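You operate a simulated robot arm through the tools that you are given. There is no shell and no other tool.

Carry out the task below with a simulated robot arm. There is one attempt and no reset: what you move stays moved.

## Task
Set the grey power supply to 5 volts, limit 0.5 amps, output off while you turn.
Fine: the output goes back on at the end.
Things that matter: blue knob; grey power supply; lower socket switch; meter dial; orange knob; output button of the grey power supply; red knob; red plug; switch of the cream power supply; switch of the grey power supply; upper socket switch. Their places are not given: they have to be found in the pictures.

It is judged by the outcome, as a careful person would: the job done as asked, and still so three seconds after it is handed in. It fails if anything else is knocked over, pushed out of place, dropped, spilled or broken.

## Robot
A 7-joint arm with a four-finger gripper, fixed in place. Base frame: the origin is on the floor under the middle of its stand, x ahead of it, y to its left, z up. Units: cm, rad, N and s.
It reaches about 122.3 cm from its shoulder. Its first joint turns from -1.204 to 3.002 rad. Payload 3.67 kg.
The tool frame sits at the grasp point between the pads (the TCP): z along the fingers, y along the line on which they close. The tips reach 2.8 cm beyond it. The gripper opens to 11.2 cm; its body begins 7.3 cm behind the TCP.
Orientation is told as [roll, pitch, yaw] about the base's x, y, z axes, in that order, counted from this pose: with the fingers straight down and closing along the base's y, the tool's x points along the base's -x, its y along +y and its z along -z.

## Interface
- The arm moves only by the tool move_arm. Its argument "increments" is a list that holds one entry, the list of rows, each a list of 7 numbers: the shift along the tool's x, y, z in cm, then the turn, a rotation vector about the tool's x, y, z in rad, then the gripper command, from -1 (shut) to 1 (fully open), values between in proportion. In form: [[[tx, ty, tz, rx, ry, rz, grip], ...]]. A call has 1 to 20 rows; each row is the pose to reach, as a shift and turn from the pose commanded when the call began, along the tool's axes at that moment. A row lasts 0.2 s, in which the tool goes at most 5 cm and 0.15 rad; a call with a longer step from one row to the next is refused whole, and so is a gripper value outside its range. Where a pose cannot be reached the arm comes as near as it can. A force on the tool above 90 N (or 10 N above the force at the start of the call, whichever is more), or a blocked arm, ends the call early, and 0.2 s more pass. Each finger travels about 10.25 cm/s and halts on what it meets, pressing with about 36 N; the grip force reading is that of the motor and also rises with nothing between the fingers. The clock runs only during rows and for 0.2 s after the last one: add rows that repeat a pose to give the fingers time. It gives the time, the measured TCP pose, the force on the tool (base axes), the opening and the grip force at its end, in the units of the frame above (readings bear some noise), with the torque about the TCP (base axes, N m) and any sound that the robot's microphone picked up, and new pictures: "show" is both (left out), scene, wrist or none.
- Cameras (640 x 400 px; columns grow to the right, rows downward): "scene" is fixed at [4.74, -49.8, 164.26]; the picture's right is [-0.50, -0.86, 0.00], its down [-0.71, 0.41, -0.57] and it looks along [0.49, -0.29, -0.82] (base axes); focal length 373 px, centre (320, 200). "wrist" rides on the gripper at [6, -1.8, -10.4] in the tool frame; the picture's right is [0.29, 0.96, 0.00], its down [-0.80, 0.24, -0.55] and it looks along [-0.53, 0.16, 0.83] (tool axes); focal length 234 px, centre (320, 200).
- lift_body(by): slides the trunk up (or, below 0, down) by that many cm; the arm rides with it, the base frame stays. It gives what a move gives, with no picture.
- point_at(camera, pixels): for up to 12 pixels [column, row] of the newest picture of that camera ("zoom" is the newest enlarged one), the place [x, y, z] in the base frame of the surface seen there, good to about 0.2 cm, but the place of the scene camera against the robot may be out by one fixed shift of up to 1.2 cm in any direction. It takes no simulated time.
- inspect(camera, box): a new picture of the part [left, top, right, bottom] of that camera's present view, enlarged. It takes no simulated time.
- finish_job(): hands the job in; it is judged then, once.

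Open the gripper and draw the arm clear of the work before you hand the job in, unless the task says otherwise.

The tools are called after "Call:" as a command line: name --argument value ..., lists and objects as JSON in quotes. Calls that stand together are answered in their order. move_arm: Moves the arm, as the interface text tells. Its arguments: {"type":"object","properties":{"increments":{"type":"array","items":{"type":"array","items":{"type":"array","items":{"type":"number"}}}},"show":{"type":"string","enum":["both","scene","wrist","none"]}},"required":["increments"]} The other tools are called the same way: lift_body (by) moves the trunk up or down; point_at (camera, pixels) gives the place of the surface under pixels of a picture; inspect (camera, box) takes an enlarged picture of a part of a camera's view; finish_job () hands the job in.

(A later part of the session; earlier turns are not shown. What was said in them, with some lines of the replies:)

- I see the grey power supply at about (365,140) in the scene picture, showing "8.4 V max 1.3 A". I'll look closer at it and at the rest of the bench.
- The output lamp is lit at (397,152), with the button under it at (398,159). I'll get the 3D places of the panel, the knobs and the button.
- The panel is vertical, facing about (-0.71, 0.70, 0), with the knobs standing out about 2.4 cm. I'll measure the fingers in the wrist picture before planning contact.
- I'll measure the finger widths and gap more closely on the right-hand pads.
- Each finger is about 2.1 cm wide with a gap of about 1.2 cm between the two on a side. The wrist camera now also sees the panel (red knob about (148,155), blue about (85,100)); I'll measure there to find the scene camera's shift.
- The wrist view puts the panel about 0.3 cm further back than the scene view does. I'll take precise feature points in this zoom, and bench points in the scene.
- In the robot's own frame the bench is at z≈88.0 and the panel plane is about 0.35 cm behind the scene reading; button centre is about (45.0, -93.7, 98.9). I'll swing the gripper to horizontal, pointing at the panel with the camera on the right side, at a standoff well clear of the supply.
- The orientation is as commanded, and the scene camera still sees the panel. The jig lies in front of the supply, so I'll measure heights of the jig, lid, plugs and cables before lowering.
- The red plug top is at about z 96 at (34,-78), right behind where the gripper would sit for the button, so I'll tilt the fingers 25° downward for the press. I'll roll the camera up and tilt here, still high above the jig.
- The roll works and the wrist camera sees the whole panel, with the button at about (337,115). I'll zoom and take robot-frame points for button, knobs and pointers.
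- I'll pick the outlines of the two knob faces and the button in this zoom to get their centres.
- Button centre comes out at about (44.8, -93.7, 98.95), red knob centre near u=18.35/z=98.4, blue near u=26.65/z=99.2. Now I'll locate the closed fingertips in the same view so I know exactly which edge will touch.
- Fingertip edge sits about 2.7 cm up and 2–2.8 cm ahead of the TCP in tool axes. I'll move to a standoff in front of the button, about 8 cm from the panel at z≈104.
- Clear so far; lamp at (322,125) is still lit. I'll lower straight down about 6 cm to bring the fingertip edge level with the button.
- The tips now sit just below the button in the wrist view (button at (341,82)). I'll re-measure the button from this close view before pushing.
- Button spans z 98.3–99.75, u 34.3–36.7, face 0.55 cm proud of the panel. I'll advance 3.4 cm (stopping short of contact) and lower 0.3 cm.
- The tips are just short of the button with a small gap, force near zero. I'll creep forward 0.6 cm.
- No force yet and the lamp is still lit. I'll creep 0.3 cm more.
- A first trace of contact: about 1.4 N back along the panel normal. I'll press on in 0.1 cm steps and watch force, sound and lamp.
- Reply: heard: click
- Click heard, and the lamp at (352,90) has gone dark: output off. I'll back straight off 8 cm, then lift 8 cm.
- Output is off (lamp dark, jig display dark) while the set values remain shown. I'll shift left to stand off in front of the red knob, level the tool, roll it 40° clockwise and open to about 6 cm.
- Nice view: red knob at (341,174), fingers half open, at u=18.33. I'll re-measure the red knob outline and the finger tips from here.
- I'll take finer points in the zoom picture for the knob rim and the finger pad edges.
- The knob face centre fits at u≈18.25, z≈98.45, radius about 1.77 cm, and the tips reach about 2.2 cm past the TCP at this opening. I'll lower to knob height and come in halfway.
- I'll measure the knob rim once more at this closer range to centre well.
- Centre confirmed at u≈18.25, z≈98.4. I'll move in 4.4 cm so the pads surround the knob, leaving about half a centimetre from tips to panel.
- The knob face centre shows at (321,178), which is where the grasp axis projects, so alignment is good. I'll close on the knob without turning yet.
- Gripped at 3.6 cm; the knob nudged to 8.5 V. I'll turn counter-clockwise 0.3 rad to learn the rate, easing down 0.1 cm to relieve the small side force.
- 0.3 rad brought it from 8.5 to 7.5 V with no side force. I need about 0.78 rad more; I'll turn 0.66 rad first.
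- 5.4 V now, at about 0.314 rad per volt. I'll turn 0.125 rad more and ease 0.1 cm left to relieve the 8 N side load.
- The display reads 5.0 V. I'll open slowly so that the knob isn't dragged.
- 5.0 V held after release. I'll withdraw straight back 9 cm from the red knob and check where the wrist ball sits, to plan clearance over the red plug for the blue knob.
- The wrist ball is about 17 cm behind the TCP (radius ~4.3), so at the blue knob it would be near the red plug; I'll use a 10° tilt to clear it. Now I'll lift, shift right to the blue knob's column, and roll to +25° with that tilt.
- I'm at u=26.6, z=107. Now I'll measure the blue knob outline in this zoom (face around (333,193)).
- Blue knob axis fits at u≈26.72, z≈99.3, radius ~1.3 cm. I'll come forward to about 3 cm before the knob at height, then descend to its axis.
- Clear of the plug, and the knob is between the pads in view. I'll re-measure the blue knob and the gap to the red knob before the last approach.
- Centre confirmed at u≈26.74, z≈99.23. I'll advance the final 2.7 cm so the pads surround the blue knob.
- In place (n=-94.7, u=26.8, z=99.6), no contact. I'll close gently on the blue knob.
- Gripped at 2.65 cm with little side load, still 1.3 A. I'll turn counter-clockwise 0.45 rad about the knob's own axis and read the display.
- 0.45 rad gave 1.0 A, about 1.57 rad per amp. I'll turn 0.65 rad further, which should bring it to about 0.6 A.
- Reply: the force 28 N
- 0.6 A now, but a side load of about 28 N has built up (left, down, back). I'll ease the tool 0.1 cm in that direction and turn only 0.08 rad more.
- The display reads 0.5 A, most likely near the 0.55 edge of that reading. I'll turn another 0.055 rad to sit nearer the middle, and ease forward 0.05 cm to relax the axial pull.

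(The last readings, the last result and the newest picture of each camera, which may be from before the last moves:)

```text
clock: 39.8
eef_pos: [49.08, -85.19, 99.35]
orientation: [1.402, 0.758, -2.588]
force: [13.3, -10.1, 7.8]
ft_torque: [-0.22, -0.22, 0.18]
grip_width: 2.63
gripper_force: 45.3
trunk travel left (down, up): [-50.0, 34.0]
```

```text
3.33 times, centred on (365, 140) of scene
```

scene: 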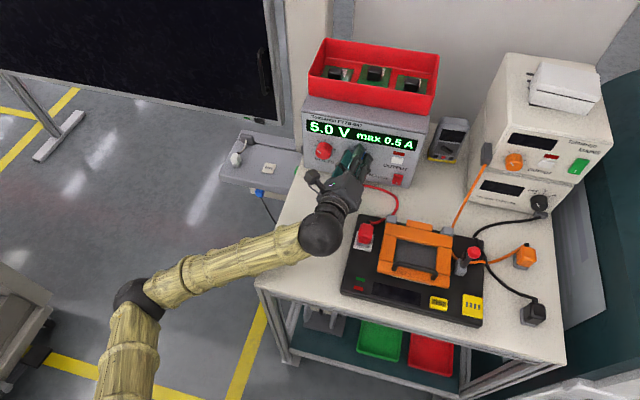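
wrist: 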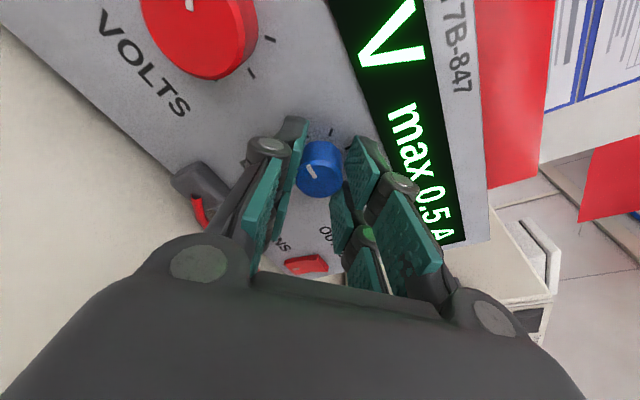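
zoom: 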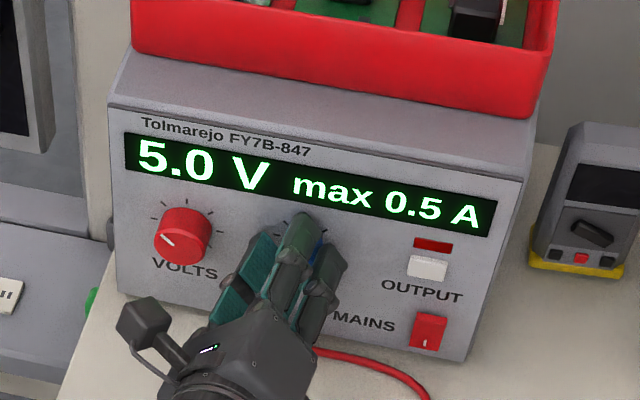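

Still 0.5 A. I'll release slowly and check both readings.

Call:
move_arm --increments '[[[0, 0, 0, 0, 0, 0, -0.54], [0, 0, 0, 0, 0, 0, -0.51], [0, 0, 0, 0, 0, 0, -0.48], [0, 0, 0, 0, 0, 0, -0.42], [0, 0, 0, 0, 0, 0, -0.3], [0, 0, 0, 0, 0, 0, -0.15], [0, 0, 0, 0, 0, 0, -0.1], [0, 0, 0, 0, 0, 0, -0.1]]]' --show "both"

Call:
inspect --camera "scene" --box '[280, 80, 450, 200]'

Call:
inspect --camera "wrist" --box '[120, 50, 480, 290]'

```text
clock: 41.6
eef_pos: [49.02, -85.16, 99.38]
orientation: [1.401, 0.759, -2.59]
force: [-0.7, -0.1, -0.3]
ft_torque: [-0.02, -0.04, 0.0]
grip_width: 5.07
gripper_force: 0.1
trunk travel left (down, up): [-50.0, 34.0]
```

scene: 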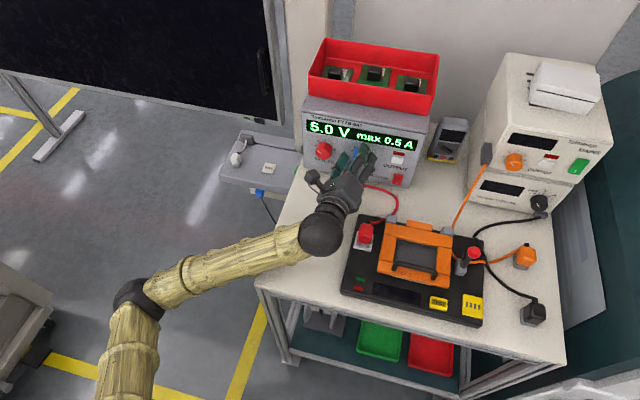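
wrist: 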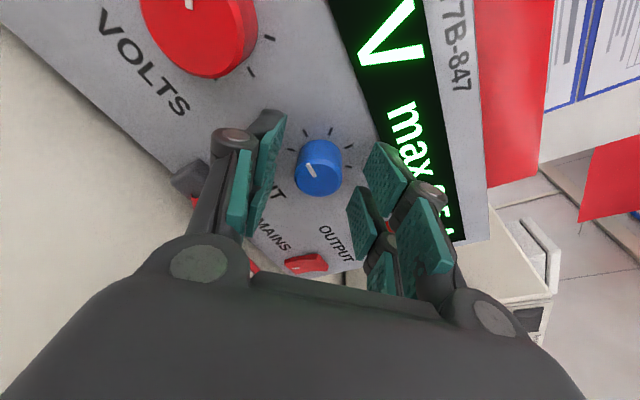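

```text
3.33 times, centred on (365, 140) of scene
```

zoom: 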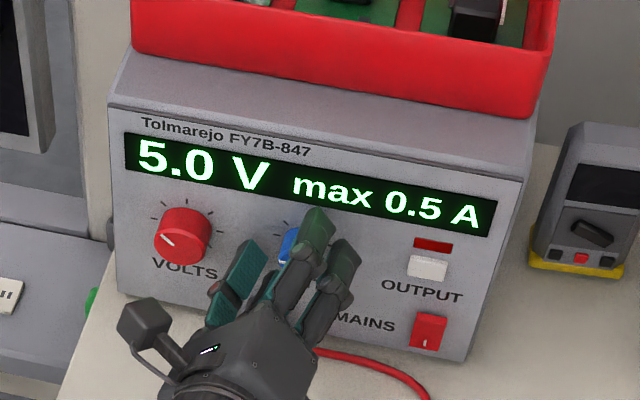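

```text
1.67 times, centred on (300, 170) of wrist
```

zoom: 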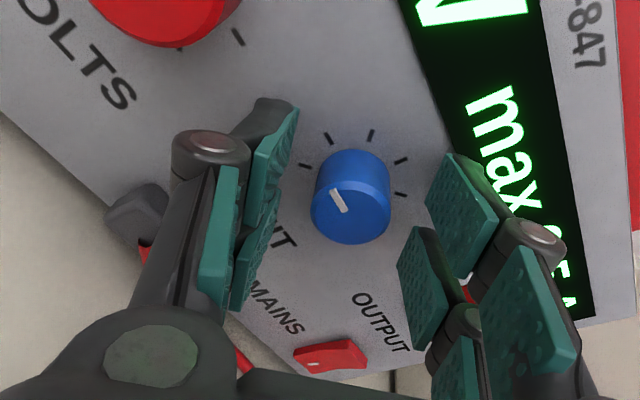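

Both readings hold: 5.0 V, max 0.5 A. I'll back out along the knob axis 5 cm and lift 8 cm.

Call:
move_arm --increments '[[[-0.174, 0, -0.985, 0, 0, 0, -0.1], [-0.434, 0, -2.46, 0, 0, 0, -0.1], [-0.868, 0, -4.924, 0, 0, 0, -0.1], [0.505, 1.434, -5.166, 0, 0, 0, -0.1], [1.878, 2.868, -5.408, 0, 0, 0, -0.1], [3.252, 4.301, -5.65, 0, 0, 0, -0.1], [4.625, 5.735, -5.892, 0, 0, 0, -0.1], [4.625, 5.735, -5.892, 0, 0, 0, -0.1]]]' --show "both"

Call:
inspect --camera "scene" --box '[280, 80, 450, 200]'

```text
clock: 43.4
eef_pos: [45.38, -81.63, 107.37]
orientation: [1.402, 0.757, -2.59]
force: [0.2, 0.0, 0.2]
ft_torque: [0.01, 0.01, 0.01]
grip_width: 5.04
gripper_force: 0.2
trunk travel left (down, up): [-50.0, 34.0]
```

scene: 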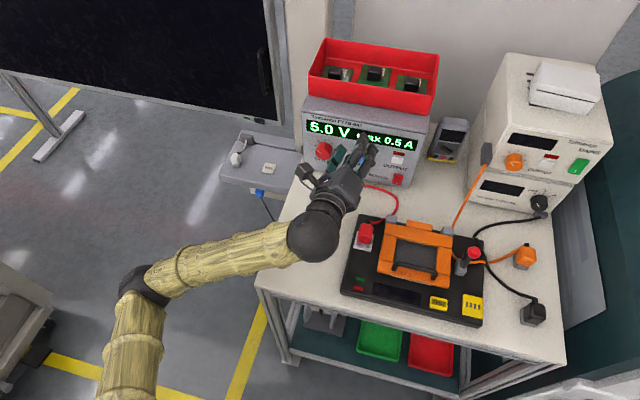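
wrist: 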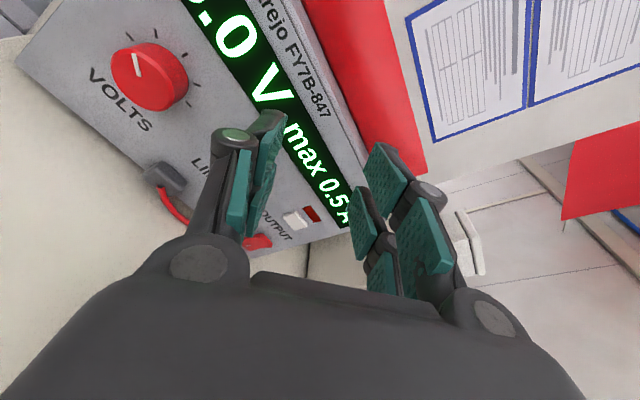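

```text
3.33 times, centred on (365, 140) of scene
```

zoom: 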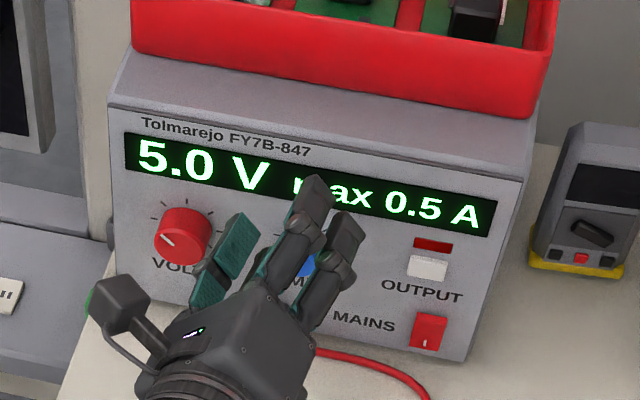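

Now I'll swing back to the button pose (camera up, 25° down tilt), close the fingers, and stand off in front of the output button at z≈105.

Call:
move_arm --increments '[[[-1.028, 0.574, 0.044, 0.0301, -0.031, 0.0956, -0.3], [-2.056, 1.147, 0.088, 0.0603, -0.062, 0.1911, -0.6], [-3.084, 1.721, 0.132, 0.0904, -0.0929, 0.2867, -1], [-4.112, 2.295, 0.176, 0.1205, -0.1239, 0.3823, -1], [-5.14, 2.868, 0.221, 0.1506, -0.1549, 0.4778, -1], [-6.168, 3.442, 0.265, 0.1808, -0.1859, 0.5734, -1], [-7.196, 4.015, 0.309, 0.2109, -0.2168, 0.6689, -1], [-8.224, 4.589, 0.353, 0.241, -0.2478, 0.7645, -1], [-8.224, 4.589, 0.353, 0.241, -0.2478, 0.7645, -1]]]' --show "both"

```text
clock: 45.4
eef_pos: [38.21, -87.39, 104.87]
orientation: [-0.007, 1.133, 2.36]
force: [-0.6, -0.1, -0.2]
ft_torque: [0.03, 0.01, -0.04]
grip_width: 0.0
gripper_force: 35.6
trunk travel left (down, up): [-50.0, 34.0]
```

scene: 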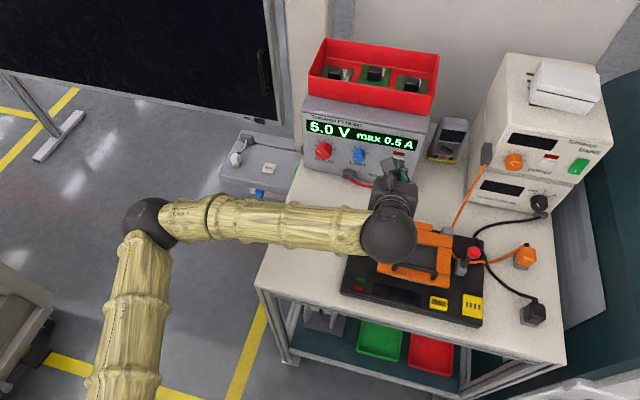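
wrist: 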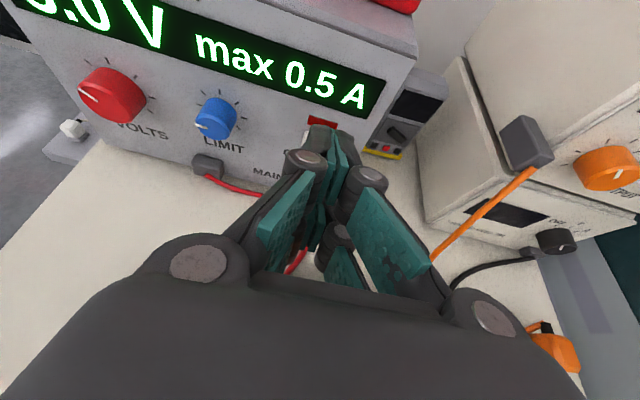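

In the button pose at u=35.5, z=104.9, fingers shut. I'll lower to button height and come forward to about 3 cm from it, then re-measure in case the supply shifted slightly.

Call:
move_arm --increments '[[[-1.68, -0.02, 0.78, 0, 0, 0, -1], [-3.36, -0.04, 1.57, 0, 0, 0, -1], [-5.04, -0.06, 2.35, 0, 0, 0, -1], [-6.716, -0.08, 3.131, 0, 0, 0, -1], [-6.08, -0.08, 4.49, 0, 0, 0, -1], [-5.45, -0.08, 5.85, 0, 0, 0, -1], [-5.45, -0.08, 5.85, 0, 0, 0, -1]]]' --show "both"

Call:
inspect --camera "wrist" --box '[260, 20, 420, 180]'

Call:
point_at --camera "zoom" --pixels '[[320, 170], [275, 185], [370, 210], [340, 60], [200, 200], [290, 150]]'

```text
clock: 47.0
eef_pos: [40.62, -89.51, 97.49]
orientation: [-0.003, 1.135, 2.361]
force: [0.0, -0.6, 0.5]
ft_torque: [-0.02, 0.01, 0.0]
grip_width: 0.01
gripper_force: 35.6
trunk travel left (down, up): [-50.0, 34.0]
```

scene: 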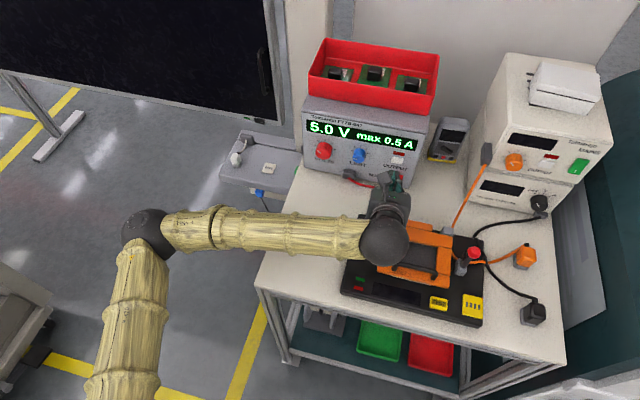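
wrist: 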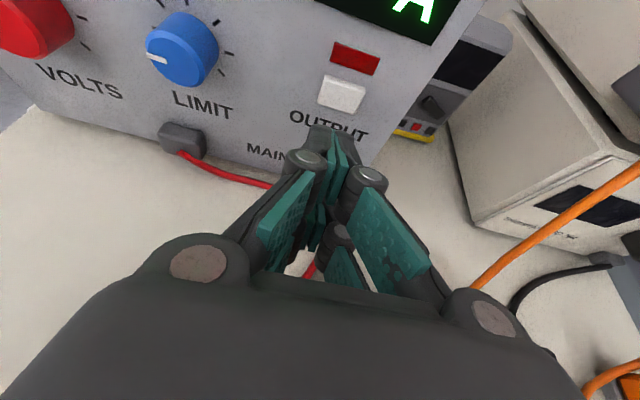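

```text
2.50 times, centred on (340, 100) of wrist
```

zoom: 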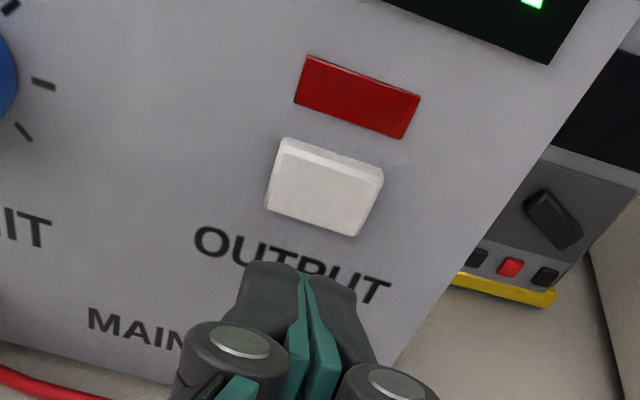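

```text
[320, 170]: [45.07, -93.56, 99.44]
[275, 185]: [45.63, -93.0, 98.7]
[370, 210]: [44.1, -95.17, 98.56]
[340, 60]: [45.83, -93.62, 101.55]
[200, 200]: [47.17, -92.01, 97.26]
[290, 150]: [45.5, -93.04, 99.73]
```

The button is where it was before. I'll advance 2.5 cm to just before contact.

Call:
move_arm --increments '[[[0.423, 0, 0.906, 0, 0, 0, -1], [0.74, 0, 1.586, 0, 0, 0, -1], [0.93, 0, 1.994, 0, 0, 0, -1], [1.057, 0, 2.266, 0, 0, 0, -1]]]' --show "wrist"

Call:
inspect --camera "wrist" --box '[280, 40, 400, 160]'

```text
clock: 48.0
eef_pos: [42.3, -91.31, 97.49]
orientation: [-0.004, 1.134, 2.361]
force: [1.2, 0.2, 1.0]
ft_torque: [-0.04, -0.02, 0.02]
grip_width: 0.0
gripper_force: 35.8
trunk travel left (down, up): [-50.0, 34.0]
```

wrist: 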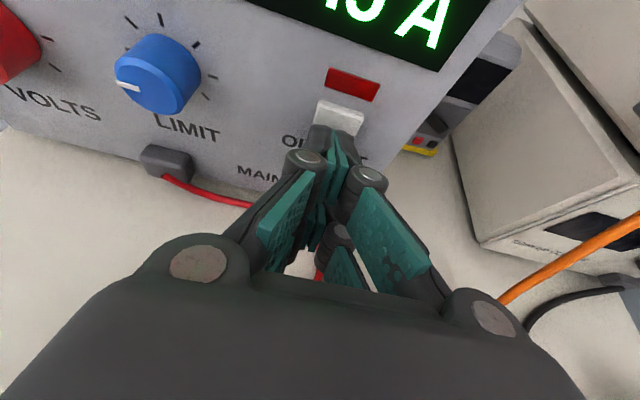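

```text
3.33 times, centred on (340, 100) of wrist
```

zoom: 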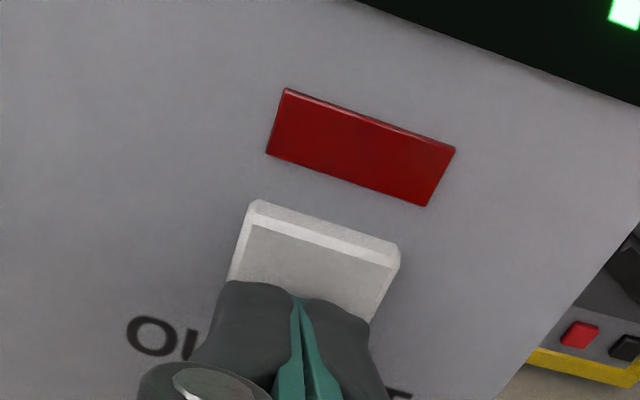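

No contact yet, n=-94.2; the earlier click came near -94.75. I'll creep 0.5 cm.

Call:
move_arm --increments '[[[0.042, 0, 0.091, 0, 0, 0, -1], [0.085, 0, 0.181, 0, 0, 0, -1], [0.127, 0, 0.272, 0, 0, 0, -1], [0.169, 0, 0.363, 0, 0, 0, -1], [0.211, 0, 0.453, 0, 0, 0, -1]]]' --show "wrist"

Call:
inspect --camera "wrist" --box '[280, 40, 400, 160]'

```text
clock: 49.2
eef_pos: [42.61, -91.39, 97.57]
orientation: [-0.005, 1.133, 2.362]
force: [-0.6, 0.4, 0.4]
ft_torque: [0.05, 0.0, 0.01]
grip_width: 0.6
gripper_force: 35.7
trunk travel left (down, up): [-50.0, 34.0]
```

wrist: 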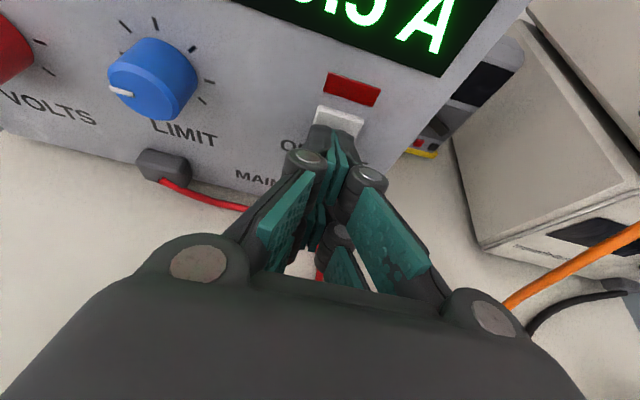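

```text
3.33 times, centred on (340, 100) of wrist
```

zoom: 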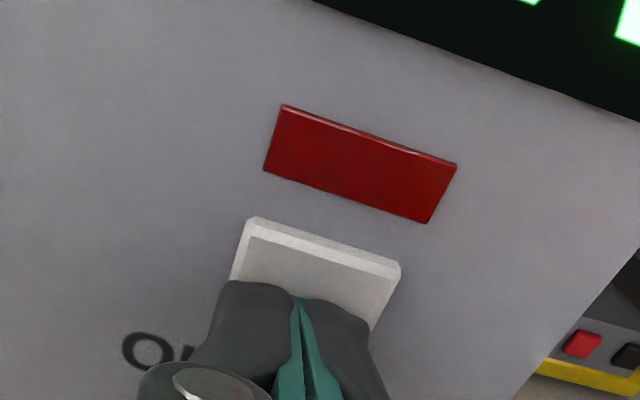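

Just touching (under 1 N), lamp still dark. I'll press 0.2 cm further.

Call:
move_arm --increments '[[[0.042, 0, 0.091, 0, 0, 0, -1], [0.085, 0, 0.181, 0, 0, 0, -1]]]' --show "wrist"

Call:
inspect --camera "wrist" --box '[280, 40, 400, 160]'

```text
clock: 49.8
eef_pos: [42.85, -91.7, 97.54]
orientation: [-0.002, 1.134, 2.362]
force: [-2.2, 2.4, -1.3]
ft_torque: [-0.03, -0.01, 0.0]
grip_width: 0.61
gripper_force: 35.2
trunk travel left (down, up): [-50.0, 34.0]
heard: click
```

wrist: 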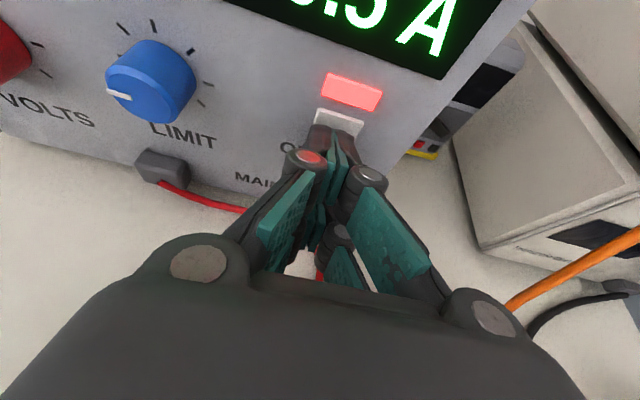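

```text
3.33 times, centred on (340, 100) of wrist
```

zoom: 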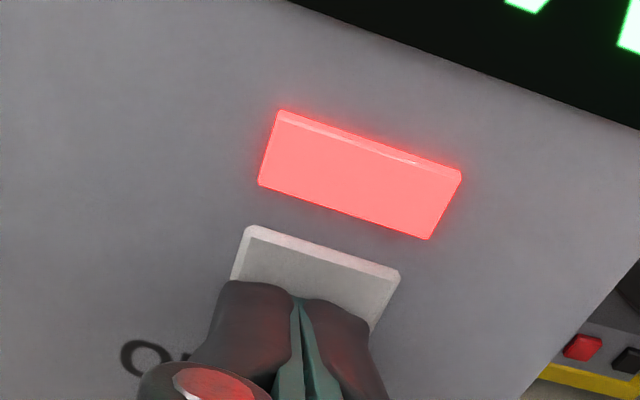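

Click, and the lamp is lit again: output on. I'll back straight off 8 cm, lift, and draw away over the bench.

Call:
move_arm --increments '[[[-0.42, 0, -0.91, 0, 0, 0, -1], [-1.27, 0, -2.72, 0, 0, 0, -1], [-2.11, 0, -4.53, 0, 0, 0, -1], [-3.38, 0, -7.25, 0, 0, 0, -1], [-1.57, 0, -8.1, 0, 0, 0, -1], [0.25, 0, -8.94, 0, 0, 0, -1], [2.06, 0, -9.79, 0, 0, 0, -1], [3.87, 0, -10.63, 0, 0, 0, -1], [5.68, 0, -11.48, 0, 0, 0, -1], [7.49, 0, -12.32, 0, 0, 0, -1], [7.49, 0, -12.32, 0, 0, 0, -1]]]' --show "both"

Call:
inspect --camera "scene" --box '[280, 80, 450, 200]'

```text
clock: 52.2
eef_pos: [37.11, -86.03, 109.43]
orientation: [-0.006, 1.131, 2.361]
force: [0.1, -0.3, 0.7]
ft_torque: [-0.02, -0.01, 0.02]
grip_width: 0.02
gripper_force: 35.1
trunk travel left (down, up): [-50.0, 34.0]
```

scene: 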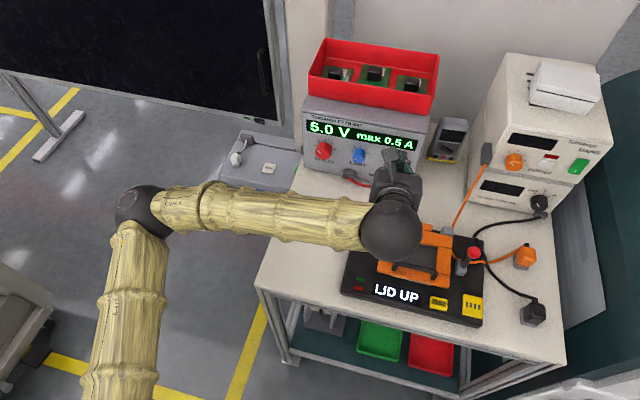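
wrist: 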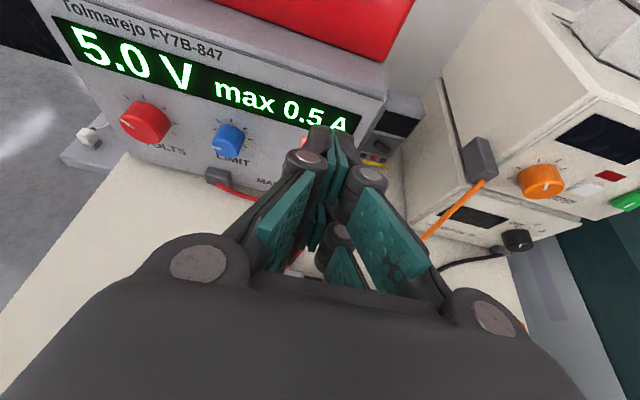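

```text
3.33 times, centred on (365, 140) of scene
```

zoom: 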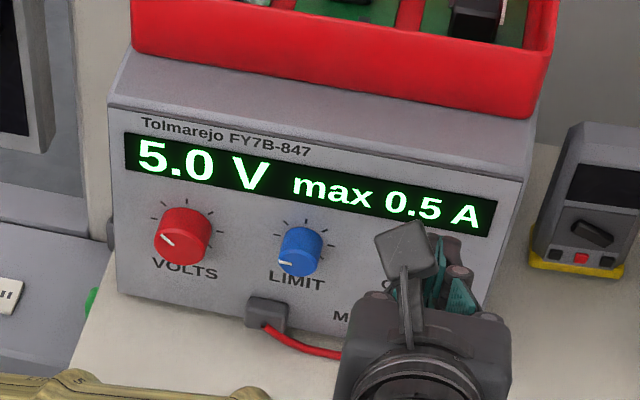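

Both readings stand at 5.0 V and max 0.5 A, and the jig's display is powered again. I'll draw the arm well clear, back and up, and open the gripper.

Call:
move_arm --increments '[[[0.18, -0.78, -2.78, 0, 0, 0, -1], [0.35, -1.56, -5.56, 0, 0, 0, -1], [0.53, -2.33, -8.33, 0, 0, 0, -1], [0.7, -3.11, -11.11, 0, 0, 0, -1], [0.88, -3.89, -13.89, 0, 0, 0, -1], [1.05, -4.67, -16.67, 0, 0, 0, -0.6], [1.23, -5.44, -19.44, 0, 0, 0, -0.2], [1.4, -6.22, -22.22, 0, 0, 0, 0.3], [1.58, -7.0, -25.0, 0, 0, 0, 0.7], [1.58, -7.0, -25.0, 0, 0, 0, 1], [1.58, -7.0, -25.0, 0, 0, 0, 1]]]' --show "both"

Call:
inspect --camera "scene" --box '[280, 80, 450, 200]'

Call:
inspect --camera "scene" --box '[320, 190, 580, 340]'

```text
clock: 54.6
eef_pos: [26.32, -65.53, 121.57]
orientation: [-0.003, 1.134, 2.363]
force: [0.3, 1.0, -0.5]
ft_torque: [-0.03, 0.0, -0.03]
grip_width: 11.19
gripper_force: 0.0
trunk travel left (down, up): [-50.0, 34.0]
```

scene: 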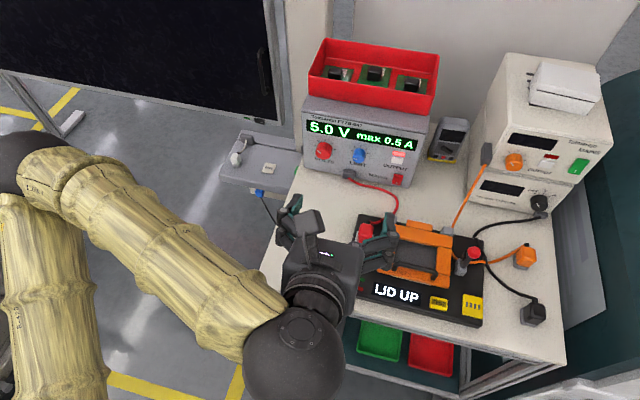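
wrist: 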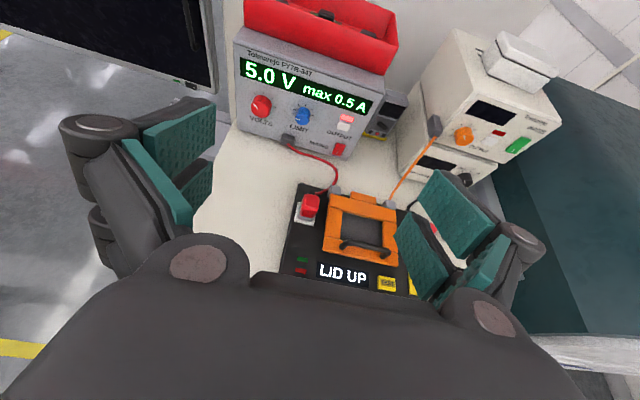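

```text
3.33 times, centred on (365, 140) of scene
```

zoom: 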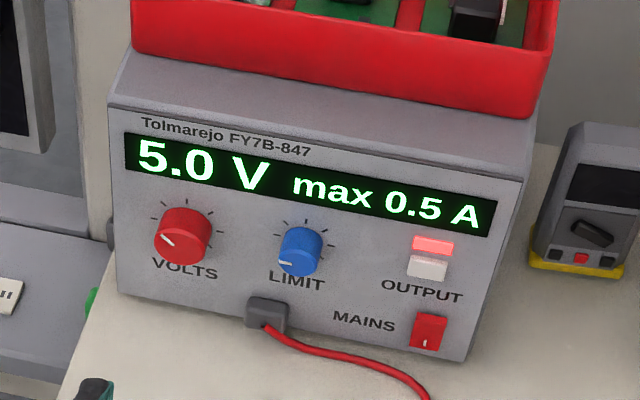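

```text
2.46 times, centred on (450, 265) of scene
```

zoom: 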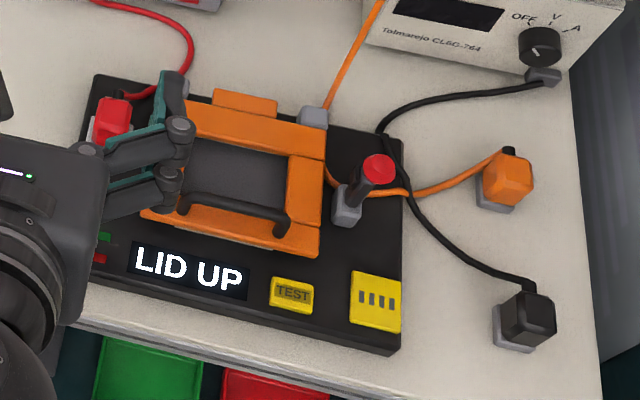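

The final pictures show 5.0 V, max 0.5 A with the output lamp lit at (397,152). The supply, plugs, lid and meter are where they were, and the arm is clear with the gripper open, so I'll hand in the job.

Call:
finish_job

```text
The job is handed in.
```

The grey power supply is set to 5.0 V with a 0.5 A limit, and its output is back on.

I switched the output off with its button before touching either knob and confirmed the lamp went dark. I then turned the red knob from 8.4 V down to 5.0 V and the blue knob from 1.3 A down to 0.5 A. After the second button press the lamp lit and the jig's display came back on.

In the last pictures both readings held, and the supply, plugs, lid and meter looked unmoved. Turning the blue knob briefly put about 28 N of side load on it, but the supply showed no shift afterwards. The gripper is open and the arm is drawn back and up, about 25 cm above the bench.
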